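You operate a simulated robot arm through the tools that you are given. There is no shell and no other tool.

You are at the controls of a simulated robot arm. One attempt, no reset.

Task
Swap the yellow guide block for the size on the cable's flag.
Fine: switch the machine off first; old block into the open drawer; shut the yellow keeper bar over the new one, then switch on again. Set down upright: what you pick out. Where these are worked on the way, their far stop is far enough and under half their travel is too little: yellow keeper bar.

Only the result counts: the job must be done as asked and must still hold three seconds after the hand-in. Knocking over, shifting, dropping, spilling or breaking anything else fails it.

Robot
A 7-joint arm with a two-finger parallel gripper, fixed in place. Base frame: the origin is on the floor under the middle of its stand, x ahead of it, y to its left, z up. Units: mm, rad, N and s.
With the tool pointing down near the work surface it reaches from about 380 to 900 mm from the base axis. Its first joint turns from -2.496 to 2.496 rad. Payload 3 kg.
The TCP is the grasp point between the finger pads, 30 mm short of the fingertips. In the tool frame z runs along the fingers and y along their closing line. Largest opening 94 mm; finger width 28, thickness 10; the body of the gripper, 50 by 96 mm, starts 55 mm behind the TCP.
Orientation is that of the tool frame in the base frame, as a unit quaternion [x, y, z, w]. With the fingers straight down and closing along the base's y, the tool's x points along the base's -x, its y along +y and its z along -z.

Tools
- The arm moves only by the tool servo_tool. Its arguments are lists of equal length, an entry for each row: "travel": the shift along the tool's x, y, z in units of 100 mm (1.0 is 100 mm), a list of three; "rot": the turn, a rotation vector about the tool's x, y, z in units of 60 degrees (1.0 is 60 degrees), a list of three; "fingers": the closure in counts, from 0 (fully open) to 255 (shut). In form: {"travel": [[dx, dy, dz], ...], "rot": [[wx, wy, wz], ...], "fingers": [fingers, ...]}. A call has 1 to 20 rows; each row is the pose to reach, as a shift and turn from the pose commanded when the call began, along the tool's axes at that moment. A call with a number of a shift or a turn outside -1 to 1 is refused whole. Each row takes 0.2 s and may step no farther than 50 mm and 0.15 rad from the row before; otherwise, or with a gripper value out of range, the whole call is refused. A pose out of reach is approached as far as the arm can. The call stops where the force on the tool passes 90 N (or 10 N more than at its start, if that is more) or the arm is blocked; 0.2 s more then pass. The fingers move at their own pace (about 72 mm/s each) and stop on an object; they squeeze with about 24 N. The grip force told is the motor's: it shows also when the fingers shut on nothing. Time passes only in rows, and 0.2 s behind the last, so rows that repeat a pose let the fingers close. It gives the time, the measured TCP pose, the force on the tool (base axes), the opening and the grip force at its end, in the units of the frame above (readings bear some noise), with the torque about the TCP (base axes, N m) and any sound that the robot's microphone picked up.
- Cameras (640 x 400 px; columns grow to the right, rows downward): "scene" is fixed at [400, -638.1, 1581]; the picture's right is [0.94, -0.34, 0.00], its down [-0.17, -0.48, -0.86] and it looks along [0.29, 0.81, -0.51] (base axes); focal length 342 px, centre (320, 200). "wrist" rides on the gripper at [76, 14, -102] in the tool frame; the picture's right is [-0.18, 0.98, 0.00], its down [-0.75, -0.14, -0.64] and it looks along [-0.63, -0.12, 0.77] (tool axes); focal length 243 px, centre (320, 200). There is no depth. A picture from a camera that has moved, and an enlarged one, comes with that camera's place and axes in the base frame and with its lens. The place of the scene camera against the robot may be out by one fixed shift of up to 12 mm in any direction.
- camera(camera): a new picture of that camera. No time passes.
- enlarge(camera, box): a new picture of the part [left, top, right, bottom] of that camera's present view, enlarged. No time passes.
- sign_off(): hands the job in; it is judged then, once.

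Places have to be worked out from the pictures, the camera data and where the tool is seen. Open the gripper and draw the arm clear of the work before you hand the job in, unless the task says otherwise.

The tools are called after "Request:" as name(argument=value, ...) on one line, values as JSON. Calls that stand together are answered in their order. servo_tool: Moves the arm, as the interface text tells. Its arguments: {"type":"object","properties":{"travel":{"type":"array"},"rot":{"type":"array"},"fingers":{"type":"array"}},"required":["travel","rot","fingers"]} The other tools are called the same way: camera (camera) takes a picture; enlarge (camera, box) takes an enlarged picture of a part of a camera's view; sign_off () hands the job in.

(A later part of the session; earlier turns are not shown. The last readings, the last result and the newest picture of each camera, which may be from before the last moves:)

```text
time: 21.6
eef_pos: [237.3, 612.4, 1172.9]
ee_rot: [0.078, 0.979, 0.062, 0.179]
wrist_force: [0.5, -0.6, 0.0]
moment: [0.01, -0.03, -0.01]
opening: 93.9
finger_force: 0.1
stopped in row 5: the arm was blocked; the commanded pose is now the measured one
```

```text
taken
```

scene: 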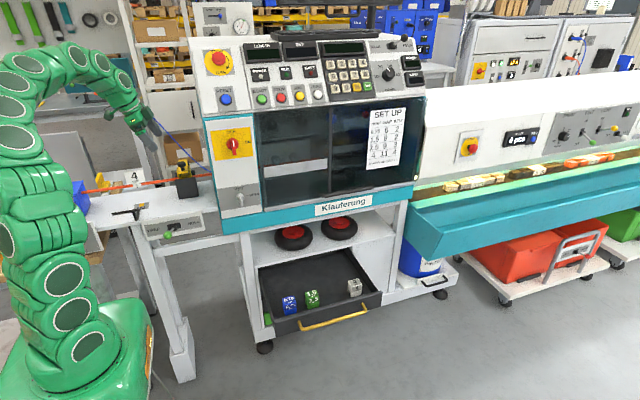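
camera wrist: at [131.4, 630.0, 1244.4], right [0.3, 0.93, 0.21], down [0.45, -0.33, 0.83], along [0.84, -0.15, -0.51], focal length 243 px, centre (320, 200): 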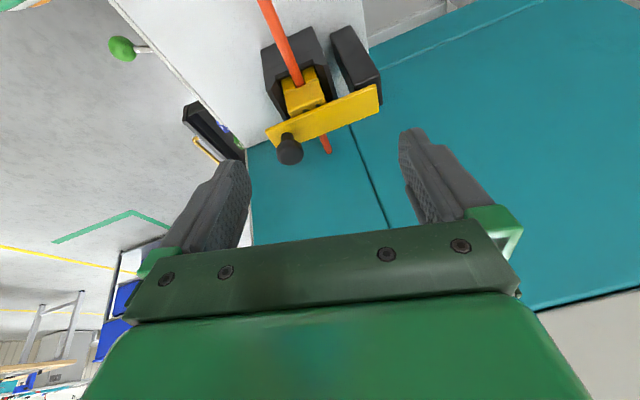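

The arm hit a joint limit without touching anything, but the view already helps. I enlarge the holder.

Request:
enlarge(camera="wrist", box=[245, 10, 395, 170])

Request:
enlarge(camera="wrist", box=[310, 20, 390, 130])

```text
2.50 times, centred on (320, 90) of wrist
camera zoom: at [131.4, 630.0, 1244.4], right [0.3, 0.93, 0.21], down [0.45, -0.33, 0.83], along [0.84, -0.15, -0.51], focal length 606 px, centre (320, 475)
```

zoom: 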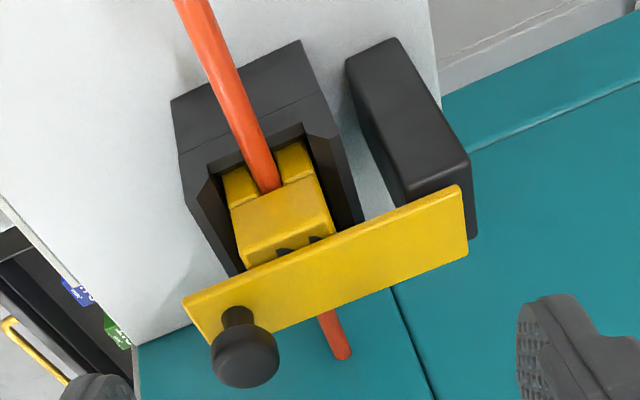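

```text
3.64 times, centred on (350, 75) of wrist
camera zoom: at [131.4, 630.0, 1244.4], right [0.3, 0.93, 0.21], down [0.45, -0.33, 0.83], along [0.84, -0.15, -0.51], focal length 882 px, centre (211, 654)
```

zoom: 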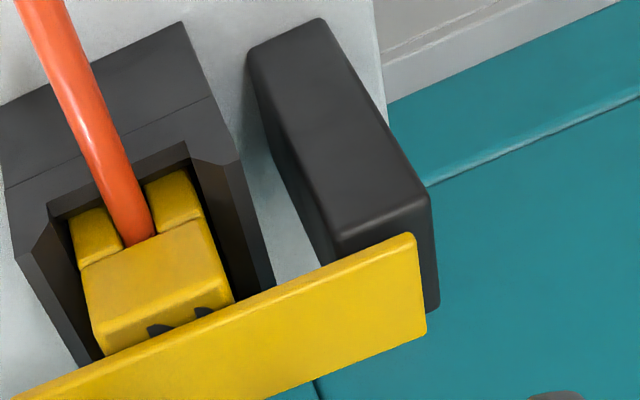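

The post behind (y≈663–689, top near z≈1040) carries the bar with no visible pin, so the bar either lifts or swings. I'll test that by gripping the knob head at about (311.4, 578.5, 1067). First I restore the tool-down pose, higher up.

Request:
servo_tool(travel=[[-0.1, -0.08, -0.1], [-0.2, -0.16, -0.2], [-0.33, -0.24, -0.26], [-0.33, -0.24, -0.26]], rot=[[0.035, 0.1, -0.045], [0.07, 0.2, -0.09], [0.1, 0.29, -0.127], [0.1188, 0.3428, -0.1494]], fingers=[0, 0, 0, 0])

Request:
servo_tool(travel=[[0, 0, 0], [0, 0, 0], [0, 0, 0], [0, 0, 0], [0, 0, 0], [0, 0, 0], [0, 0, 0]], rot=[[0, 0, -0.142], [0, 0, -0.284], [0, 0, -0.426], [0, 0, -0.568], [0, 0, -0.71], [0, 0, -0.852], [0, 0, -0.99]], fingers=[0, 0, 0, 0, 0, 0, 0])

Request:
servo_tool(travel=[[0, 0, 0], [0, 0, 0], [0, 0, 0], [0, 0, 0]], rot=[[0, 0, -0.142], [0, 0, -0.284], [0, 0, -0.426], [0, 0, -0.51]], fingers=[0, 0, 0, 0])

```text
time: 22.6
eef_pos: [252.7, 580.4, 1208.1]
ee_rot: [-0.003, 1.0, 0.0, 0.005]
wrist_force: [-0.7, -0.9, 0.1]
moment: [-0.03, 0.0, 0.0]
opening: 94.1
finger_force: 0.1
```

```text
time: 24.2
eef_pos: [252.0, 580.1, 1207.0]
ee_rot: [-0.499, 0.867, -0.002, 0.004]
wrist_force: [0.6, -0.3, -0.5]
moment: [0.0, 0.02, 0.01]
opening: 93.7
finger_force: 0.0
```

```text
time: 25.2
eef_pos: [253.9, 581.2, 1207.5]
ee_rot: [0.708, -0.706, 0.003, -0.004]
wrist_force: [0.0, 0.1, -1.2]
moment: [-0.02, 0.02, 0.02]
opening: 94.0
finger_force: 0.2
```

The tool points down again. I move above the knob and start to descend.

Request:
servo_tool(travel=[[0, -0.3, 0], [0.02, -0.58, 0.1], [0.02, -0.58, 0.45], [0.02, -0.58, 0.75]], rot=[[0, 0, 0], [0, 0, 0], [0, 0, 0], [0, 0, 0]], fingers=[0, 0, 0, 0])

Request:
camera(camera="wrist")

Request:
enlarge(camera="scene", box=[150, 110, 230, 172])

```text
time: 26.2
eef_pos: [311.7, 580.1, 1132.8]
ee_rot: [0.708, -0.706, 0.002, -0.004]
wrist_force: [1.1, 0.1, -0.1]
moment: [0.01, 0.02, -0.04]
opening: 94.0
finger_force: 0.1
```

```text
taken
camera wrist: at [295.6, 504.2, 1235.6], right [-0.98, 0.18, -0.01], down [0.13, 0.75, 0.64], along [0.12, 0.63, -0.76], focal length 243 px, centre (320, 200)
```

wrist: 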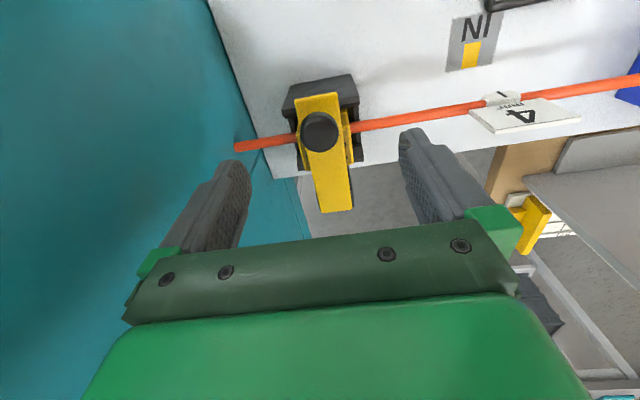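

```text
6.45 times, centred on (190, 141) of scene
camera zoom: at [400.0, -638.1, 1581.0], right [0.94, -0.34, 0.0], down [-0.17, -0.48, -0.86], along [0.29, 0.81, -0.51], focal length 2207 px, centre (1159, 581)
```

zoom: 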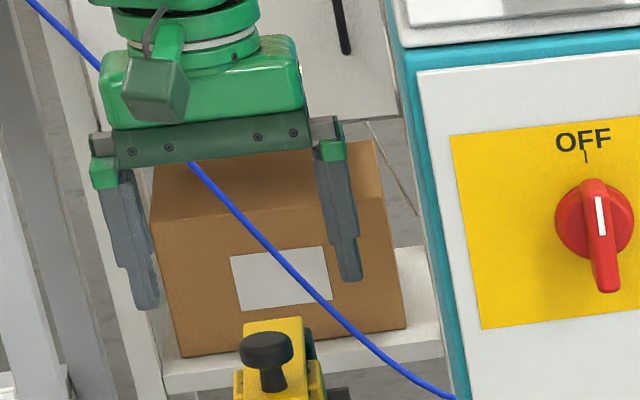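

The knob is centred at about (311, 578). I descend to z≈1081, keeping the tips above the bar's top face, and then close on the knob.

Request:
servo_tool(travel=[[0.018, 0.005, 0.25], [0.018, 0.005, 0.5], [0.018, 0.005, 0.515], [0.018, 0.005, 0.515], [0.018, 0.005, 0.515], [0.018, 0.005, 0.515], [0.018, 0.005, 0.515]], rot=[[0, 0, 0], [0, 0, 0], [0, 0, 0], [0, 0, 0], [0, 0, 0], [0, 0, 0], [0, 0, 0]], fingers=[0, 0, 80, 160, 255, 255, 255])

Request:
camera(camera="wrist")

Request:
enlarge(camera="scene", box=[150, 120, 230, 182])

```text
time: 27.8
eef_pos: [312.5, 577.4, 1081.5]
ee_rot: [0.708, -0.706, 0.003, -0.004]
wrist_force: [-8.0, -2.2, -0.1]
moment: [-0.07, 0.32, 0.01]
opening: 27.2
finger_force: 44.9
```

```text
taken
camera wrist: at [296.4, 501.3, 1183.5], right [-0.98, 0.18, -0.01], down [0.13, 0.75, 0.64], along [0.12, 0.63, -0.76], focal length 243 px, centre (320, 200)
```

wrist: 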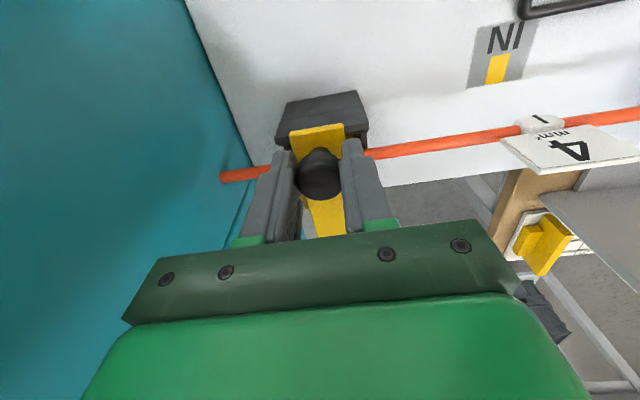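

```text
6.45 times, centred on (190, 151) of scene
camera zoom: at [400.0, -638.1, 1581.0], right [0.94, -0.34, 0.0], down [-0.17, -0.48, -0.86], along [0.29, 0.81, -0.51], focal length 2207 px, centre (1159, 516)
```

zoom: 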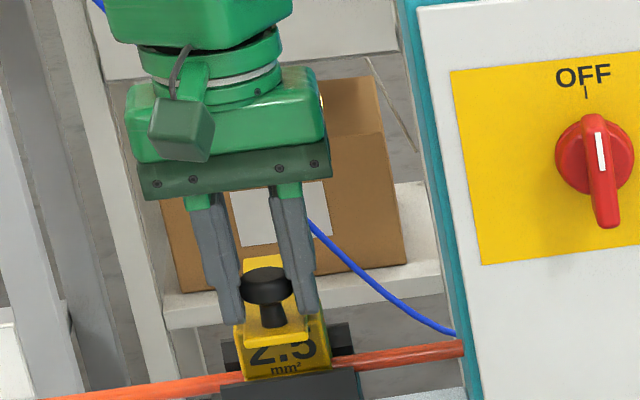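

The knob head is held (27 mm). I test with a small 4 mm lift to see if the bar hinges upward.

Request:
servo_tool(travel=[[0, 0, -0.02], [0, 0, -0.04], [0, 0, -0.04]], rot=[[0, 0, 0], [0, 0, 0], [0, 0, 0]], fingers=[255, 255, 255])

Request:
enlarge(camera="wrist", box=[240, 70, 420, 240])

Request:
enlarge(camera="scene", box=[165, 140, 215, 180])

```text
time: 28.6
eef_pos: [310.7, 576.5, 1084.5]
ee_rot: [0.709, -0.706, 0.003, -0.004]
wrist_force: [-7.5, 14.8, -15.2]
moment: [-0.75, 0.26, 0.04]
opening: 27.3
finger_force: 44.6
```

```text
2.35 times, centred on (330, 155) of wrist
camera zoom: at [296.3, 501.9, 1186.5], right [-0.98, 0.18, -0.01], down [0.13, 0.75, 0.64], along [0.12, 0.63, -0.76], focal length 571 px, centre (296, 306)
```

zoom: 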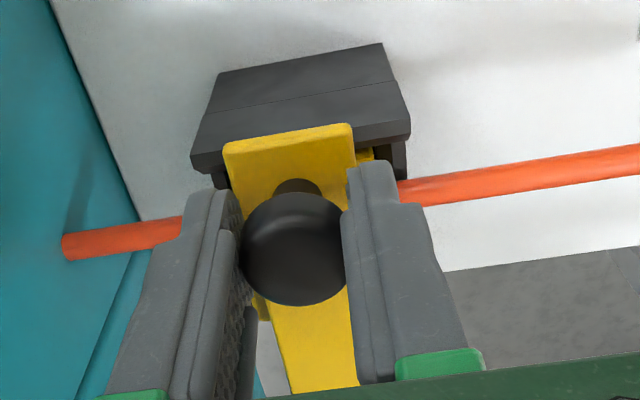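

```text
10.00 times, centred on (190, 160) of scene
camera zoom: at [400.0, -638.1, 1581.0], right [0.94, -0.34, 0.0], down [-0.17, -0.48, -0.86], along [0.29, 0.81, -0.51], focal length 3421 px, centre (1620, 600)
```

zoom: 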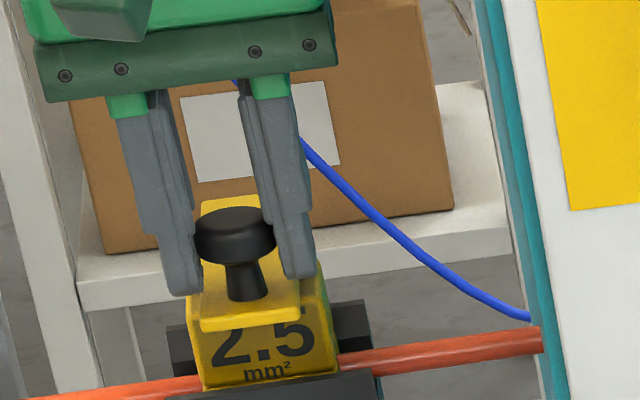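

The bar rises with the knob, so it hinges upward about the post at roughly (y 676, z 1038). I follow that arc to about 20° and check.

Request:
servo_tool(travel=[[-0.03, 0, -0.06], [-0.067, 0, -0.122], [-0.11, 0, -0.2], [-0.16, 0, -0.273], [-0.16, 0, -0.273]], rot=[[0, 0, 0], [0, 0, 0], [0, 0, 0], [0, 0, 0], [0, 0, 0]], fingers=[255, 255, 255, 255, 255])

Request:
enlarge(camera="wrist", box=[220, 70, 440, 240])

Request:
enlarge(camera="scene", box=[160, 130, 220, 180])

```text
time: 29.8
eef_pos: [311.1, 592.5, 1112.4]
ee_rot: [0.708, -0.706, 0.003, -0.004]
wrist_force: [13.9, -13.9, -4.2]
moment: [-1.28, -0.1, -0.05]
opening: 27.3
finger_force: 45.2
```

```text
2.35 times, centred on (330, 155) of wrist
camera zoom: at [295.9, 516.2, 1214.3], right [-0.98, 0.18, -0.01], down [0.13, 0.75, 0.64], along [0.12, 0.63, -0.76], focal length 571 px, centre (296, 306)
```

zoom: 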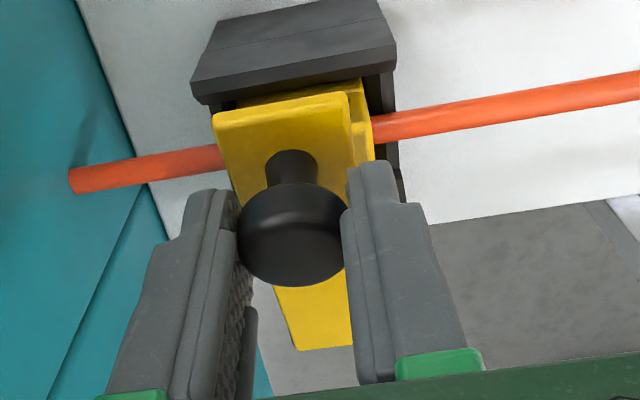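

```text
8.00 times, centred on (190, 155) of scene
camera zoom: at [400.0, -638.1, 1581.0], right [0.94, -0.34, 0.0], down [-0.17, -0.48, -0.86], along [0.29, 0.81, -0.51], focal length 2737 px, centre (1360, 560)
```

zoom: 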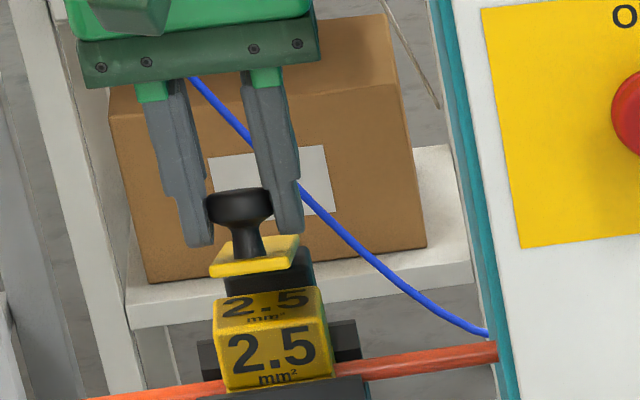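

The bar follows at low force and the block's top is now visible. I continue the arc to about 60°.

Request:
servo_tool(travel=[[-0.057, 0, -0.07], [-0.118, 0, -0.133], [-0.185, 0, -0.19], [-0.256, 0, -0.243], [-0.332, 0, -0.288], [-0.412, 0, -0.327], [-0.495, 0, -0.358], [-0.581, 0, -0.383], [-0.581, 0, -0.383]], rot=[[0, 0, 0], [0, 0, 0], [0, 0, 0], [0, 0, 0], [0, 0, 0], [0, 0, 0], [0, 0, 0], [0, 0, 0], [0, 0, 0]], fingers=[255, 255, 255, 255, 255, 255, 255, 255, 255])

Request:
camera(camera="wrist")

Request:
enlarge(camera="scene", box=[160, 120, 220, 180])

```text
time: 31.8
eef_pos: [312.2, 649.7, 1149.4]
ee_rot: [0.708, -0.706, 0.002, -0.004]
wrist_force: [26.8, -15.9, 18.8]
moment: [-1.22, -0.15, 0.09]
opening: 27.6
finger_force: 45.0
```

```text
taken
camera wrist: at [296.0, 574.6, 1252.6], right [-0.98, 0.18, -0.01], down [0.13, 0.75, 0.65], along [0.12, 0.63, -0.76], focal length 243 px, centre (320, 200)
```

wrist: 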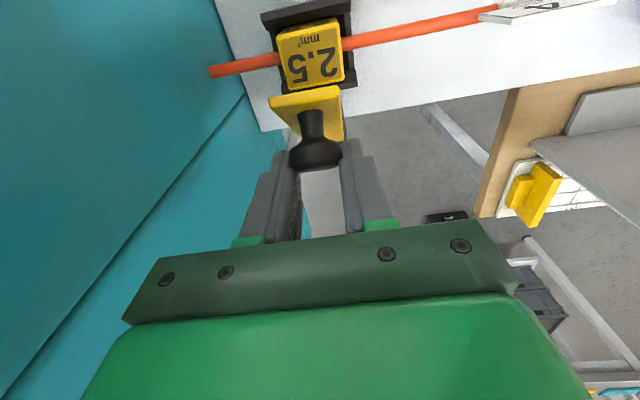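

```text
6.67 times, centred on (190, 150) of scene
camera zoom: at [400.0, -638.1, 1581.0], right [0.94, -0.34, 0.0], down [-0.17, -0.48, -0.86], along [0.29, 0.81, -0.51], focal length 2280 px, centre (1187, 533)
```

zoom: 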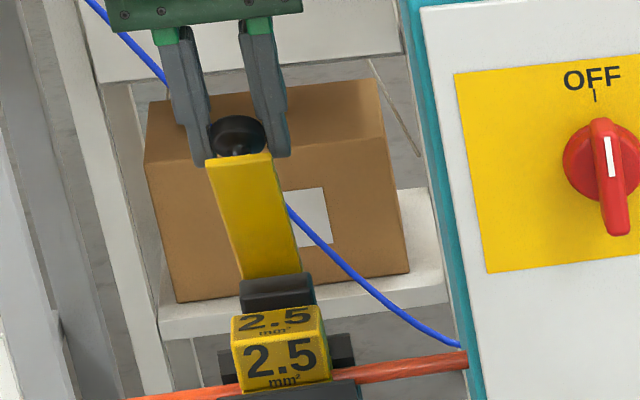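

The bar is near 60° with moderate forces. I continue over the top with a small x relief, watching for the stop.

Request:
servo_tool(travel=[[-0.088, -0.008, -0.016], [-0.176, -0.008, -0.026], [-0.265, -0.008, -0.026], [-0.353, -0.008, -0.021], [-0.353, -0.008, -0.021]], rot=[[0, 0, 0], [0, 0, 0], [0, 0, 0], [0, 0, 0], [0, 0, 0]], fingers=[255, 255, 255, 255, 255])

Request:
camera(camera="wrist")

Request:
enlarge(camera="scene", box=[160, 120, 220, 180])

```text
time: 33.2
eef_pos: [312.3, 685.6, 1154.8]
ee_rot: [0.708, -0.706, 0.001, -0.007]
wrist_force: [-1.5, -5.8, 16.8]
moment: [-0.88, -0.04, -0.14]
opening: 27.9
finger_force: 44.7
stopped in row 5: the force on the tool passed its limit at 91 N (the readings are from after the stop); the commanded pose is now the measured one
```

```text
taken
camera wrist: at [295.9, 609.9, 1257.4], right [-0.98, 0.18, -0.01], down [0.13, 0.75, 0.65], along [0.12, 0.64, -0.76], focal length 243 px, centre (320, 200)
```

wrist: 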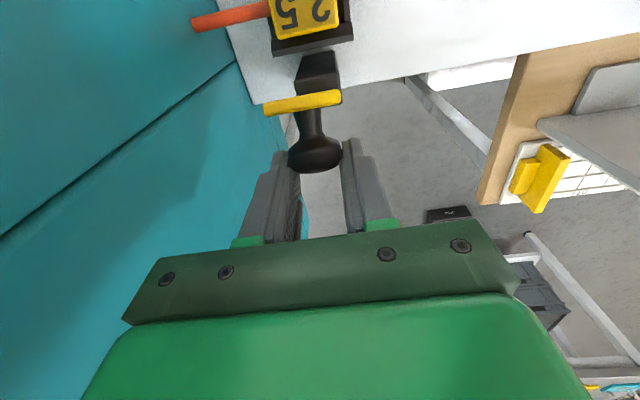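

```text
6.67 times, centred on (190, 150) of scene
camera zoom: at [400.0, -638.1, 1581.0], right [0.94, -0.34, 0.0], down [-0.17, -0.48, -0.86], along [0.29, 0.81, -0.51], focal length 2280 px, centre (1187, 533)
```

zoom: 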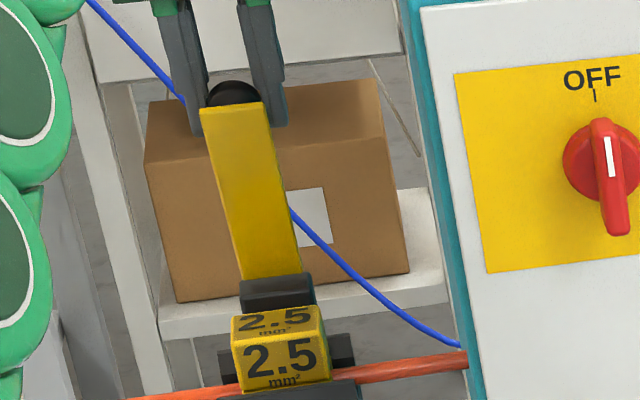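

The force spiked near the vertical, which may be the far stop. I probe with a further 3 mm in +y.

Request:
servo_tool(travel=[[-0.015, 0, 0], [-0.03, 0, 0], [-0.03, 0, 0]], rot=[[0, 0, 0], [0, 0, 0], [0, 0, 0]], fingers=[255, 255, 255])

Request:
enlarge(camera="wrist", box=[230, 20, 410, 200])

```text
time: 34.0
eef_pos: [311.6, 688.9, 1156.6]
ee_rot: [0.708, -0.706, 0.001, -0.007]
wrist_force: [-2.1, -3.1, 28.6]
moment: [-0.74, 0.02, 0.07]
opening: 27.6
finger_force: 45.0
```

```text
2.22 times, centred on (320, 110) of wrist
camera zoom: at [295.9, 613.2, 1257.4], right [-0.98, 0.18, -0.01], down [0.13, 0.75, 0.65], along [0.12, 0.64, -0.76], focal length 539 px, centre (320, 400)
```

zoom: 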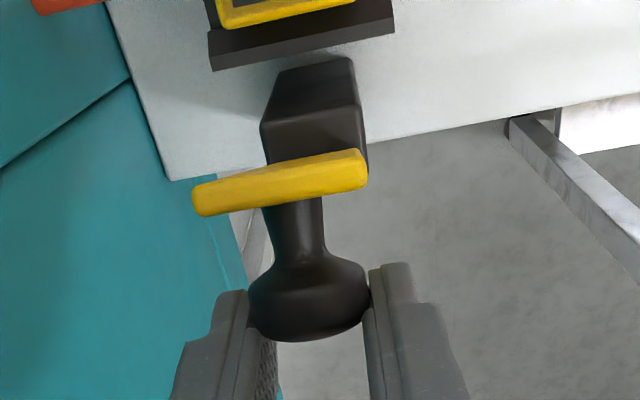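

The bar moved with the gripper at little y resistance, so it isn't at the stop yet; the load is mostly upward. I continue with a slightly higher path.

Request:
servo_tool(travel=[[-0.02, 0, -0.01], [-0.05, 0, -0.012], [-0.1, 0, -0.012], [-0.1, 0, -0.012]], rot=[[0, 0, 0], [0, 0, 0], [0, 0, 0], [0, 0, 0]], fingers=[255, 255, 255, 255])

Request:
enlarge(camera="wrist", box=[230, 20, 410, 200])

Request:
enlarge(camera="scene", box=[160, 120, 220, 180])

```text
time: 35.0
eef_pos: [312.1, 699.0, 1155.0]
ee_rot: [0.708, -0.706, 0.001, -0.007]
wrist_force: [-5.0, -10.0, -6.3]
moment: [-0.87, 0.09, -0.23]
opening: 27.2
finger_force: 45.1
```

```text
2.22 times, centred on (320, 110) of wrist
camera zoom: at [296.1, 623.2, 1257.8], right [-0.98, 0.18, -0.01], down [0.13, 0.75, 0.65], along [0.12, 0.64, -0.76], focal length 539 px, centre (320, 400)
```

zoom: 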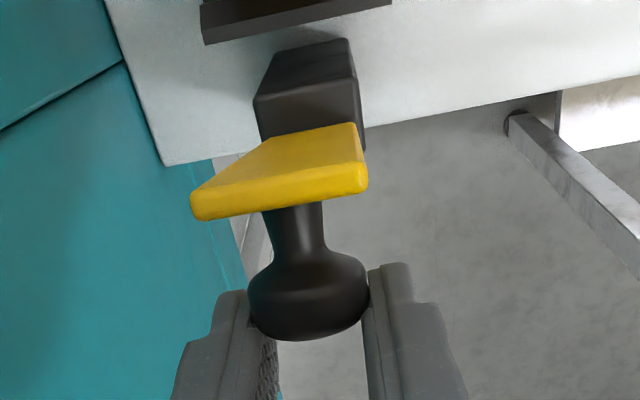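

```text
6.67 times, centred on (190, 150) of scene
camera zoom: at [400.0, -638.1, 1581.0], right [0.94, -0.34, 0.0], down [-0.17, -0.48, -0.86], along [0.29, 0.81, -0.51], focal length 2280 px, centre (1187, 533)
```

zoom: 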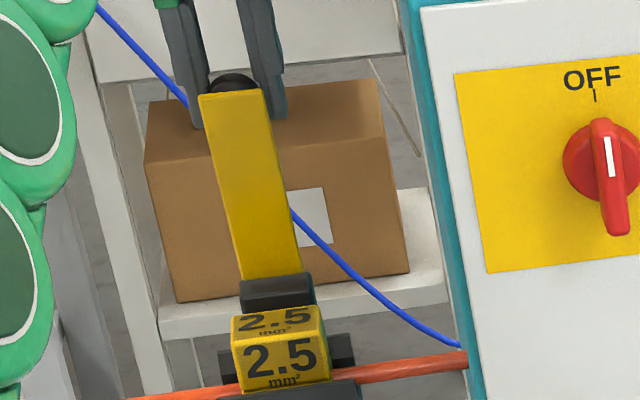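

The bar follows with only small forces. I carry on past the vertical.

Request:
servo_tool(travel=[[-0.05, 0, 0.004], [-0.1, 0, 0.012], [-0.15, 0, 0.022], [-0.15, 0, 0.022]], rot=[[0, 0, 0], [0, 0, 0], [0, 0, 0], [0, 0, 0]], fingers=[255, 255, 255, 255])

Request:
enlarge(camera="wrist", box=[230, 20, 410, 200])

Request:
enlarge(camera="scene", box=[160, 120, 220, 180])

```text
time: 36.0
eef_pos: [311.9, 714.1, 1154.7]
ee_rot: [0.708, -0.706, 0.001, -0.007]
wrist_force: [-2.1, -11.8, -3.0]
moment: [-1.18, 0.1, -0.18]
opening: 27.3
finger_force: 45.2
```

```text
2.22 times, centred on (320, 110) of wrist
camera zoom: at [296.0, 638.5, 1256.0], right [-0.98, 0.18, -0.01], down [0.13, 0.75, 0.65], along [0.12, 0.64, -0.76], focal length 539 px, centre (320, 400)
```

zoom: 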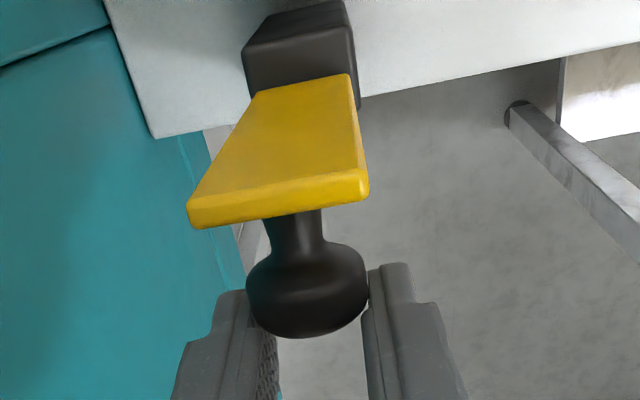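

```text
6.67 times, centred on (190, 150) of scene
camera zoom: at [400.0, -638.1, 1581.0], right [0.94, -0.34, 0.0], down [-0.17, -0.48, -0.86], along [0.29, 0.81, -0.51], focal length 2280 px, centre (1187, 533)
```

zoom: 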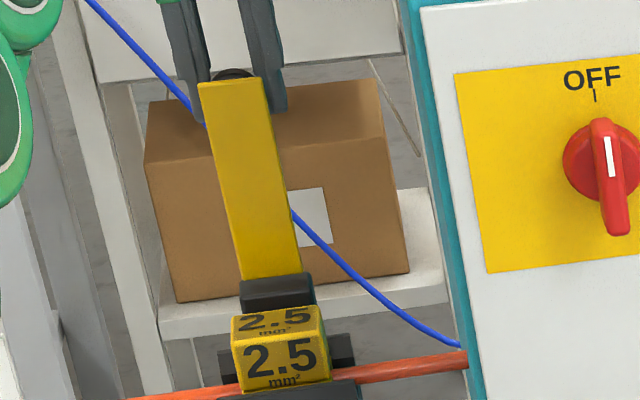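

The bar is about vertical now. I go on another 15 mm toward the stop.

Request:
servo_tool(travel=[[-0.05, 0, 0.015], [-0.1, 0, 0.032], [-0.15, 0, 0.05], [-0.15, 0, 0.05]], rot=[[0, 0, 0], [0, 0, 0], [0, 0, 0], [0, 0, 0]], fingers=[255, 255, 255, 255])

Request:
enlarge(camera="wrist", box=[230, 20, 410, 200])

Request:
enlarge(camera="scene", box=[160, 120, 220, 180])

```text
time: 37.0
eef_pos: [313.3, 723.4, 1149.8]
ee_rot: [0.708, -0.706, 0.0, -0.01]
wrist_force: [12.5, 18.3, 49.5]
moment: [-0.37, -0.26, 0.1]
opening: 27.2
finger_force: 44.6
out of reach, approached as far as the arm can: row 2, 3, 4
```

```text
2.22 times, centred on (320, 110) of wrist
camera zoom: at [295.7, 646.9, 1252.0], right [-0.98, 0.18, -0.01], down [0.13, 0.75, 0.65], along [0.13, 0.64, -0.76], focal length 539 px, centre (320, 400)
```

zoom: 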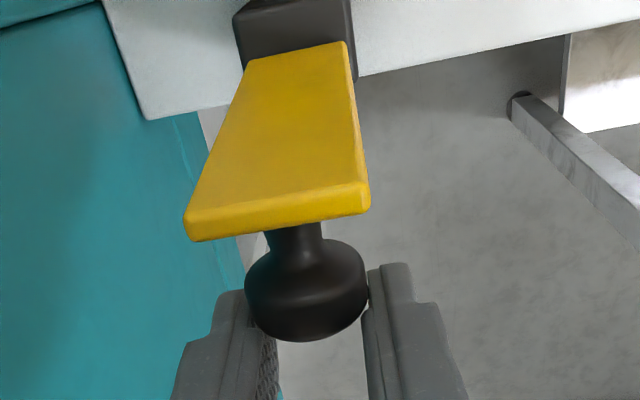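

```text
6.67 times, centred on (190, 150) of scene
camera zoom: at [400.0, -638.1, 1581.0], right [0.94, -0.34, 0.0], down [-0.17, -0.48, -0.86], along [0.29, 0.81, -0.51], focal length 2280 px, centre (1187, 533)
```

zoom: 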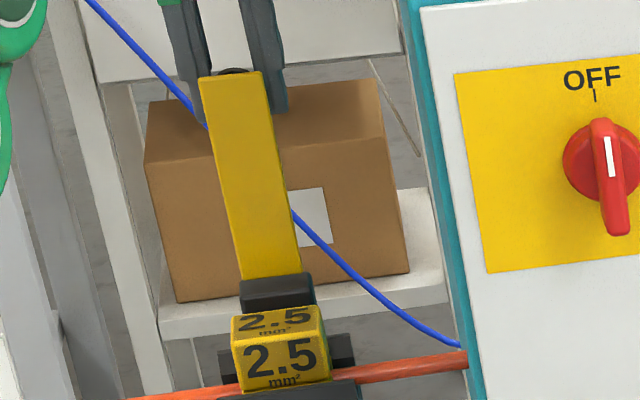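

The arm's reach ends here with the bar just past vertical (≈95°). I open the fingers to let it rest, then retreat straight up and look.

Request:
servo_tool(travel=[[0.01, 0, -0.005], [0.01, 0, -0.005], [0.01, 0, -0.005], [0.01, 0, -0.1], [0.01, 0, -0.4], [0.01, 0, -0.6]], rot=[[0, 0, 0], [0, 0, 0], [0, 0, 0], [0, 0, 0], [0, 0, 0], [0, 0, 0]], fingers=[110, 60, 60, 60, 60, 60])

Request:
camera(camera="wrist")

Request:
enlarge(camera="scene", box=[150, 100, 230, 180])

```text
time: 38.4
eef_pos: [310.8, 721.5, 1147.6]
ee_rot: [0.708, -0.706, 0.001, -0.006]
wrist_force: [-0.3, 0.2, -0.2]
moment: [-0.02, -0.02, -0.04]
opening: 71.8
finger_force: 0.0
out of reach, approached as far as the arm can: row 4, 5, 6
```

```text
taken
camera wrist: at [295.0, 645.7, 1250.4], right [-0.98, 0.18, -0.01], down [0.13, 0.75, 0.65], along [0.12, 0.64, -0.76], focal length 243 px, centre (320, 200)
```

wrist: 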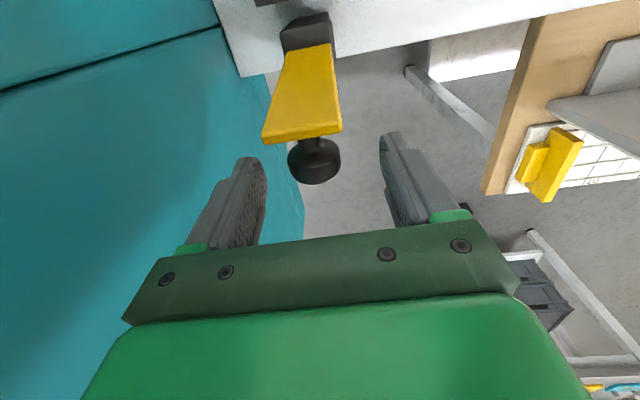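

```text
5.00 times, centred on (190, 140) of scene
camera zoom: at [400.0, -638.1, 1581.0], right [0.94, -0.34, 0.0], down [-0.17, -0.48, -0.86], along [0.29, 0.81, -0.51], focal length 1710 px, centre (970, 500)
```

zoom: 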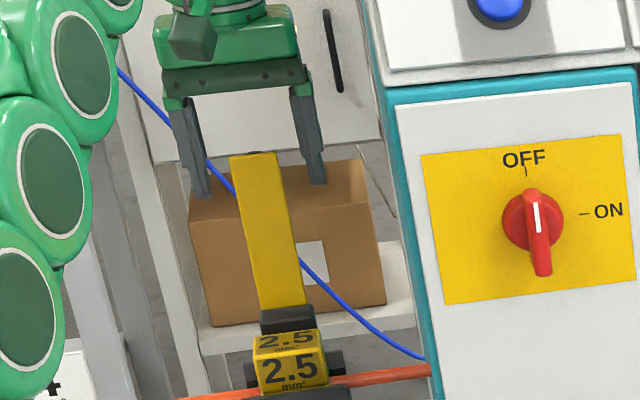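

The bar stays open by itself at about 95°. I can't go up at this reach, so I draw back along -y with the fingers straddling the bar, starting with a small step.

Request:
servo_tool(travel=[[0.1, 0, 0], [0.2, 0, 0], [0.3, 0, 0]], rot=[[0, 0, 0], [0, 0, 0], [0, 0, 0]], fingers=[40, 40, 40])

Request:
camera(camera="wrist")

```text
time: 39.2
eef_pos: [311.0, 691.7, 1149.3]
ee_rot: [0.709, -0.706, 0.002, -0.005]
wrist_force: [0.1, 0.2, -0.7]
moment: [-0.01, 0.04, 0.01]
opening: 78.9
finger_force: 0.0
```

```text
taken
camera wrist: at [295.3, 615.6, 1250.4], right [-0.98, 0.18, -0.01], down [0.13, 0.75, 0.65], along [0.12, 0.64, -0.76], focal length 243 px, centre (320, 200)
```

wrist: 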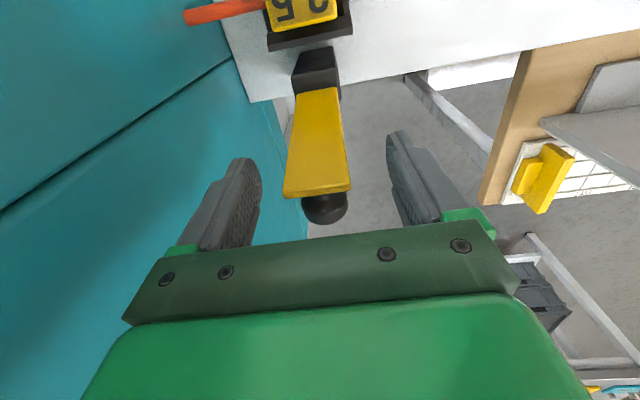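

The bar stays put and the fingers pass on both sides of it. I continue to retreat and rise a little.

Request:
servo_tool(travel=[[0.3, 0, 0], [0.6, 0, 0], [0.95, 0, 0], [1.0, 0, -0.3]], rot=[[0, 0, 0], [0, 0, 0], [0, 0, 0], [0, 0, 0]], fingers=[0, 0, 0, 0])

Request:
camera(camera="wrist")

Request:
enlarge(camera="scene", box=[150, 100, 230, 180])

```text
time: 40.2
eef_pos: [310.6, 590.7, 1177.8]
ee_rot: [0.709, -0.706, 0.002, -0.005]
wrist_force: [-0.2, -0.4, 0.4]
moment: [0.0, -0.01, 0.01]
opening: 94.1
finger_force: 0.1
```

```text
taken
camera wrist: at [295.2, 515.5, 1279.6], right [-0.98, 0.18, -0.01], down [0.13, 0.75, 0.65], along [0.12, 0.64, -0.76], focal length 243 px, centre (320, 200)
```

wrist: 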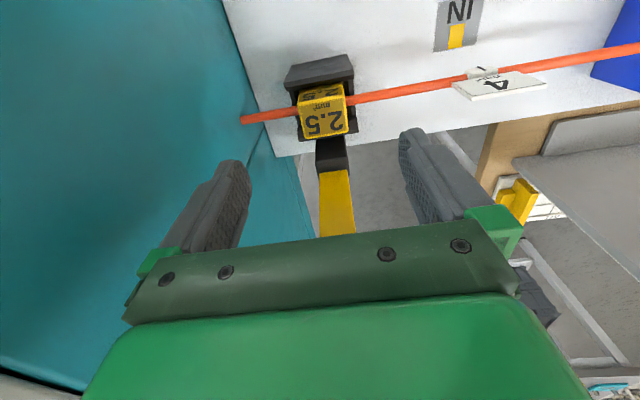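

```text
5.00 times, centred on (190, 140) of scene
camera zoom: at [400.0, -638.1, 1581.0], right [0.94, -0.34, 0.0], down [-0.17, -0.48, -0.86], along [0.29, 0.81, -0.51], focal length 1710 px, centre (970, 500)
```

zoom: 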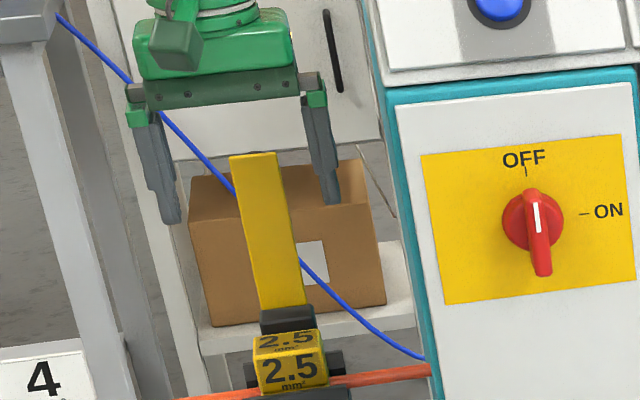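

The keeper is open. I enlarge the block in its seat to plan the grip.

Request:
enlarge(camera="wrist", box=[275, 40, 375, 160])

Request:
enlarge(camera="scene", box=[168, 155, 213, 205])

```text
3.33 times, centred on (325, 100) of wrist
camera zoom: at [295.2, 515.5, 1279.6], right [-0.98, 0.18, -0.01], down [0.13, 0.75, 0.65], along [0.12, 0.64, -0.76], focal length 809 px, centre (303, 533)
```

zoom: 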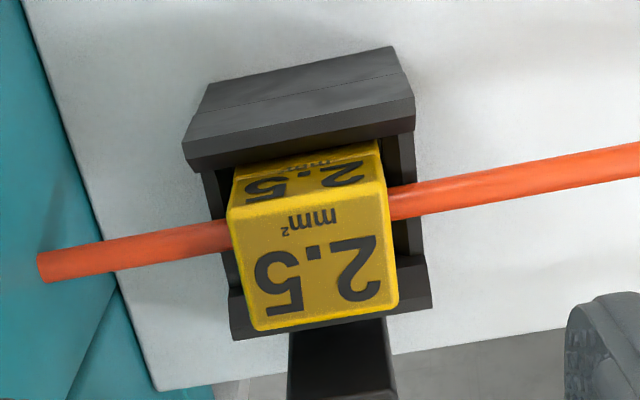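

```text
8.00 times, centred on (190, 180) of scene
camera zoom: at [400.0, -638.1, 1581.0], right [0.94, -0.34, 0.0], down [-0.17, -0.48, -0.86], along [0.29, 0.81, -0.51], focal length 2737 px, centre (1356, 360)
```

zoom: 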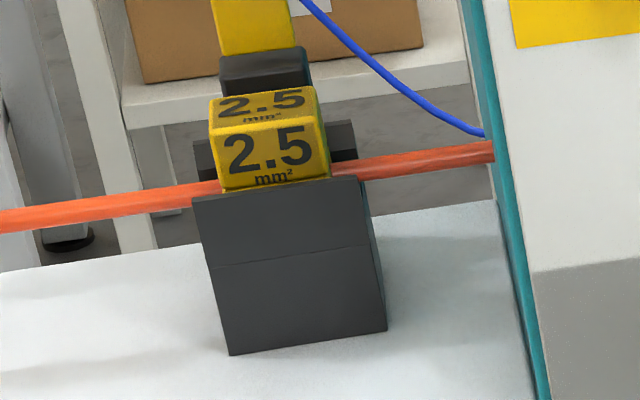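

The block top is about 47×38 mm at z≈1035, centred on (311, 613.5). The walls reach z≈1013 front and rear, and the cable top is near 1006. I'll grip it across x, tips staying above z≈1011; first I hover over it.

Request:
servo_tool(travel=[[-0.1, -0.005, 0.2], [-0.23, -0.005, 0.5], [-0.23, -0.005, 0.85]], rot=[[0, 0, 0], [0, 0, 0], [0, 0, 0]], fingers=[0, 0, 0])

Request:
camera(camera="wrist")

Request:
enlarge(camera="scene", box=[150, 120, 230, 200])

```text
time: 41.0
eef_pos: [312.0, 613.5, 1093.3]
ee_rot: [0.709, -0.706, 0.001, -0.006]
wrist_force: [-0.4, -0.6, -0.9]
moment: [0.01, 0.0, 0.01]
opening: 94.2
finger_force: 0.0
```

```text
taken
camera wrist: at [295.5, 537.9, 1195.3], right [-0.98, 0.18, -0.01], down [0.13, 0.75, 0.65], along [0.12, 0.64, -0.76], focal length 243 px, centre (320, 200)
```

wrist: 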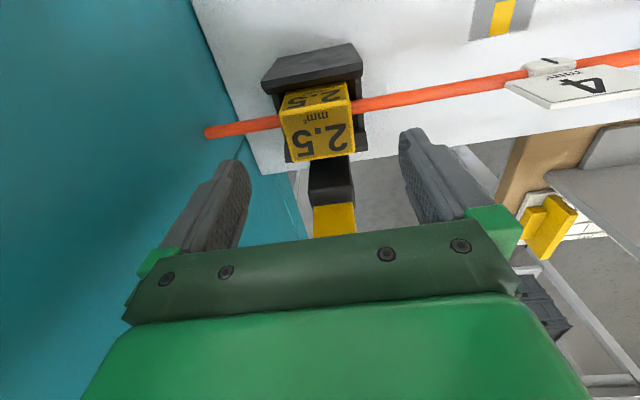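

```text
5.00 times, centred on (190, 160) of scene
camera zoom: at [400.0, -638.1, 1581.0], right [0.94, -0.34, 0.0], down [-0.17, -0.48, -0.86], along [0.29, 0.81, -0.51], focal length 1710 px, centre (970, 400)
```

zoom: 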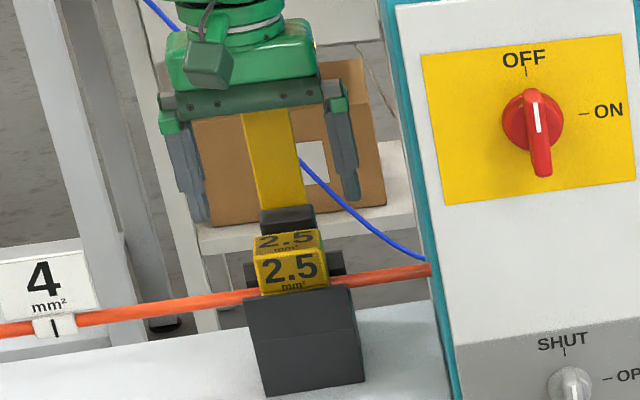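

The block centre reads (310.5–311.5, 612–613), directly under the TCP. I descend to z≈1042 and close.

Request:
servo_tool(travel=[[0.005, 0.005, 0.25], [0.005, 0.005, 0.46], [0.005, 0.005, 0.51], [0.005, 0.005, 0.51]], rot=[[0, 0, 0], [0, 0, 0], [0, 0, 0], [0, 0, 0]], fingers=[0, 0, 0, 0])

Request:
enlarge(camera="wrist", box=[220, 60, 420, 240])

Request:
enlarge(camera="scene", box=[160, 140, 220, 190])

```text
time: 42.0
eef_pos: [310.3, 615.7, 1041.4]
ee_rot: [0.708, -0.706, 0.001, -0.006]
wrist_force: [0.3, -0.1, -0.2]
moment: [0.02, -0.07, 0.0]
opening: 94.1
finger_force: 0.0
```

```text
2.22 times, centred on (320, 150) of wrist
camera zoom: at [294.7, 539.2, 1143.8], right [-0.98, 0.18, -0.01], down [0.13, 0.75, 0.65], along [0.12, 0.64, -0.76], focal length 539 px, centre (320, 311)
```

zoom: 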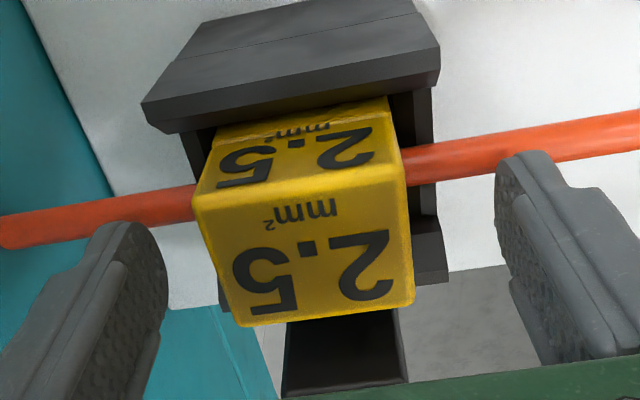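

```text
8.00 times, centred on (190, 165) of scene
camera zoom: at [400.0, -638.1, 1581.0], right [0.94, -0.34, 0.0], down [-0.17, -0.48, -0.86], along [0.29, 0.81, -0.51], focal length 2737 px, centre (1360, 480)
```

zoom: 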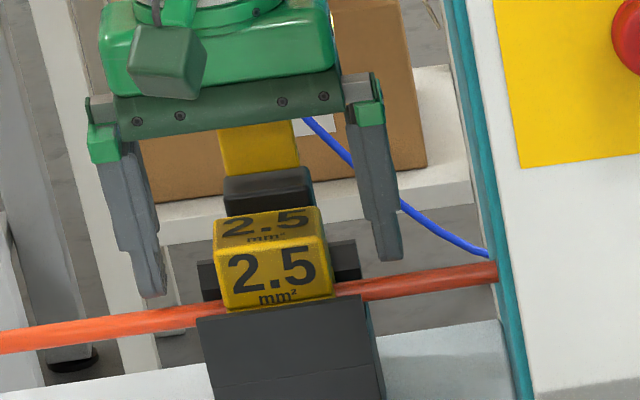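

The fingers sit on either side of the block above the cable. I close on the block.

Request:
servo_tool(travel=[[0, 0, 0], [0, 0, 0], [0, 0, 0], [0, 0, 0], [0, 0, 0]], rot=[[0, 0, 0], [0, 0, 0], [0, 0, 0], [0, 0, 0], [0, 0, 0]], fingers=[80, 255, 255, 255, 255])

Request:
enlarge(camera="wrist", box=[220, 60, 420, 240])

```text
time: 43.2
eef_pos: [310.7, 615.9, 1043.0]
ee_rot: [0.708, -0.706, 0.0, -0.006]
wrist_force: [0.5, -0.8, 4.6]
moment: [-0.03, -0.15, 0.0]
opening: 51.2
finger_force: 24.0
```

```text
2.22 times, centred on (320, 150) of wrist
camera zoom: at [294.7, 539.2, 1144.0], right [-0.98, 0.18, -0.01], down [0.13, 0.75, 0.65], along [0.12, 0.64, -0.76], focal length 539 px, centre (320, 311)
```

zoom: 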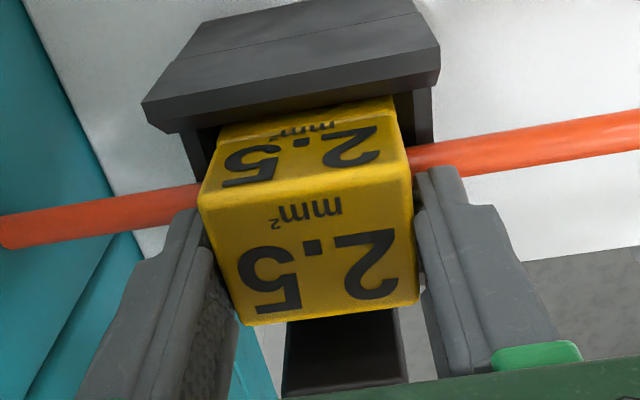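

The block is gripped (51 mm, 24 N). I lift gently, checking forces.

Request:
servo_tool(travel=[[0, 0, -0.03], [0, 0, -0.08], [0, 0, -0.15], [0, 0, -0.15]], rot=[[0, 0, 0], [0, 0, 0], [0, 0, 0], [0, 0, 0]], fingers=[255, 255, 255, 255])

Request:
enlarge(camera="scene", box=[160, 140, 220, 190])

```text
time: 44.2
eef_pos: [310.9, 615.5, 1056.2]
ee_rot: [0.708, -0.706, 0.001, -0.007]
wrist_force: [0.0, -0.1, -1.7]
moment: [0.03, 0.04, -0.03]
opening: 47.5
finger_force: 23.7
```

```text
8.00 times, centred on (190, 165) of scene
camera zoom: at [400.0, -638.1, 1581.0], right [0.94, -0.34, 0.0], down [-0.17, -0.48, -0.86], along [0.29, 0.81, -0.51], focal length 2737 px, centre (1360, 480)
```

zoom: 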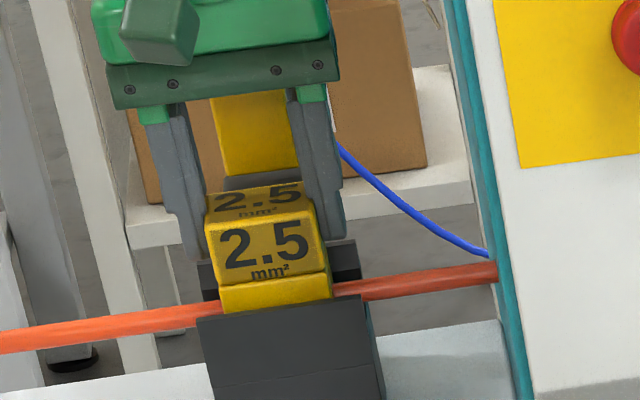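

The block comes out freely (now 47.5 mm across the pads, about 1.7 N weight). I lift on to clear everything.

Request:
servo_tool(travel=[[0, 0, -0.2], [0, 0, -0.5], [0, 0, -0.9]], rot=[[0, 0, 0], [0, 0, 0], [0, 0, 0]], fingers=[255, 255, 255])

Request:
camera(camera="wrist")

Request:
enlarge(camera="scene", box=[150, 110, 230, 200])

```text
time: 45.0
eef_pos: [310.3, 615.2, 1147.7]
ee_rot: [0.708, -0.706, 0.001, -0.006]
wrist_force: [0.1, 0.1, -1.1]
moment: [0.06, -0.02, -0.01]
opening: 47.4
finger_force: 23.7
```

```text
taken
camera wrist: at [293.6, 539.4, 1249.0], right [-0.98, 0.18, -0.01], down [0.13, 0.75, 0.65], along [0.12, 0.64, -0.76], focal length 243 px, centre (320, 200)
```

wrist: 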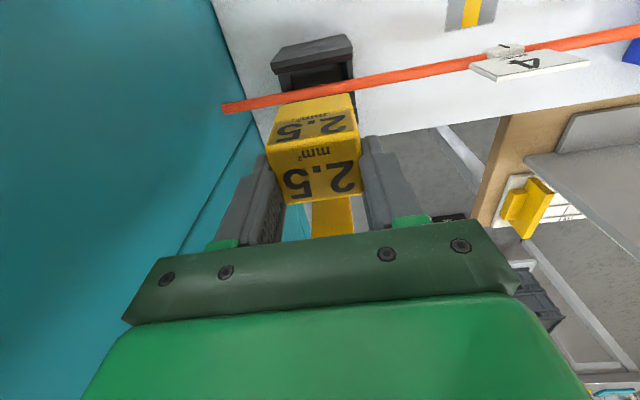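

```text
4.44 times, centred on (190, 155) of scene
camera zoom: at [400.0, -638.1, 1581.0], right [0.94, -0.34, 0.0], down [-0.17, -0.48, -0.86], along [0.29, 0.81, -0.51], focal length 1520 px, centre (898, 400)
```

zoom: 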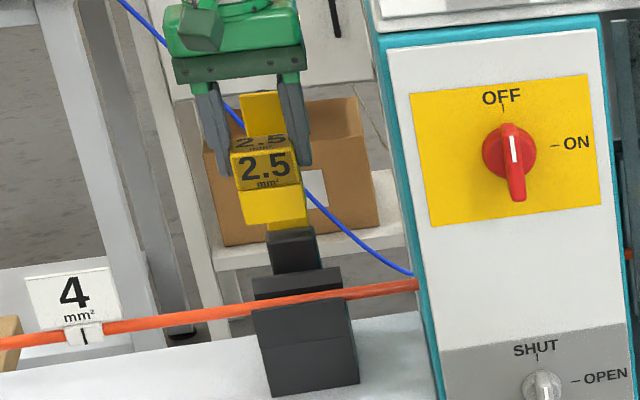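

The block is clear of the holder. I zoom in to measure its full height in the hand.

Request:
enlarge(camera="scene", box=[165, 125, 205, 165])

Request:
enlarge(camera="scene", box=[255, 240, 395, 335])

Request:
enlarge(camera="scene", box=[335, 265, 375, 305])

```text
10.00 times, centred on (185, 145) of scene
camera zoom: at [400.0, -638.1, 1581.0], right [0.94, -0.34, 0.0], down [-0.17, -0.48, -0.86], along [0.29, 0.81, -0.51], focal length 3421 px, centre (1670, 750)
```

zoom: 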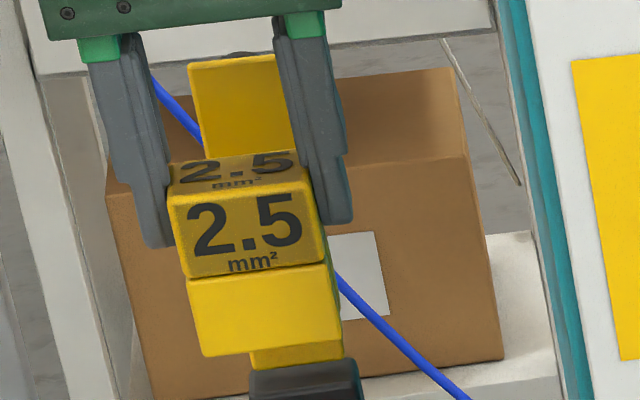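

```text
4.21 times, centred on (325, 288) of scene
camera zoom: at [400.0, -638.1, 1581.0], right [0.94, -0.34, 0.0], down [-0.17, -0.48, -0.86], along [0.29, 0.81, -0.51], focal length 1440 px, centre (299, -168)
```

zoom: 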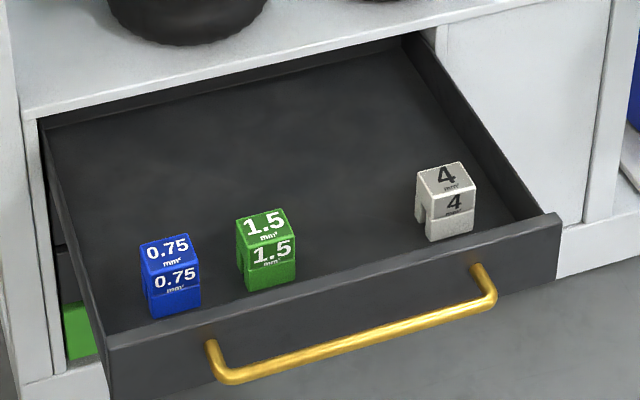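

```text
10.00 times, centred on (355, 285) of scene
camera zoom: at [400.0, -638.1, 1581.0], right [0.94, -0.34, 0.0], down [-0.17, -0.48, -0.86], along [0.29, 0.81, -0.51], focal length 3421 px, centre (-30, -650)
```

zoom: 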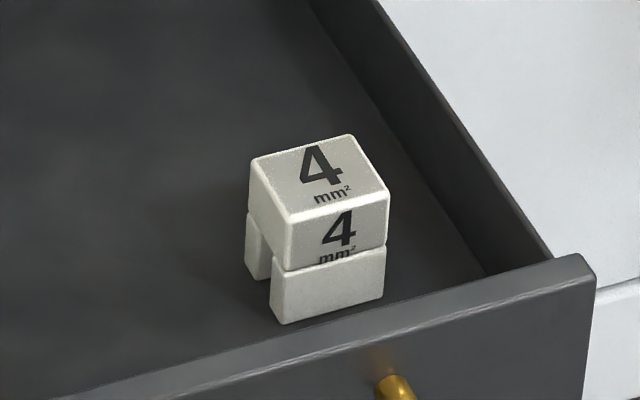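

The block is about 58 mm tall, and its bottom is about 66 mm below the TCP. The drawer floor works out near z≈515 with a free slot around (779, 295) between the 1.5 and 4 blocks. I carry the block out, first back along -y.

Request:
servo_tool(travel=[[0.3, 0, 0], [0.65, 0, 0], [1.0, 0, 0]], rot=[[0, 0, 0], [0, 0, 0], [0, 0, 0]], fingers=[255, 255, 255])

Request:
servo_tool(travel=[[0.3, -0.12, 0], [0.65, -0.25, 0], [0.95, -0.4, 0]], rot=[[0, 0, 0], [0, 0, 0], [0, 0, 0]], fingers=[255, 255, 255])

Request:
servo_tool(travel=[[0.2, -0.3, 0.13], [0.4, -0.6, 0.26], [0.6, -0.9, 0.4]], rot=[[0, 0, 0], [0, 0, 0], [0, 0, 0]], fingers=[255, 255, 255])

Request:
camera(camera="scene")

```text
time: 45.8
eef_pos: [310.8, 513.1, 1144.5]
ee_rot: [0.708, -0.706, 0.001, -0.007]
wrist_force: [-0.3, 0.0, -0.9]
moment: [0.02, 0.0, 0.03]
opening: 47.6
finger_force: 23.9
```

```text
time: 46.6
eef_pos: [350.4, 420.0, 1145.4]
ee_rot: [0.708, -0.707, 0.002, -0.006]
wrist_force: [0.7, -0.7, -0.9]
moment: [0.0, 0.0, 0.02]
opening: 47.4
finger_force: 23.8
```

```text
time: 47.4
eef_pos: [442.5, 363.1, 1105.8]
ee_rot: [0.709, -0.705, 0.001, -0.005]
wrist_force: [-0.3, 0.3, -1.2]
moment: [0.0, -0.03, 0.02]
opening: 47.7
finger_force: 23.7
```

```text
taken
```

scene: 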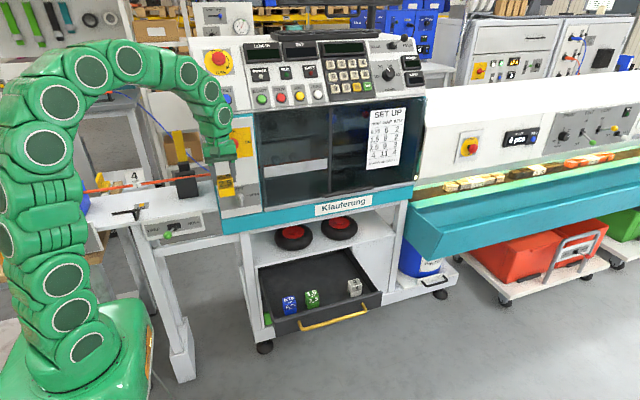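

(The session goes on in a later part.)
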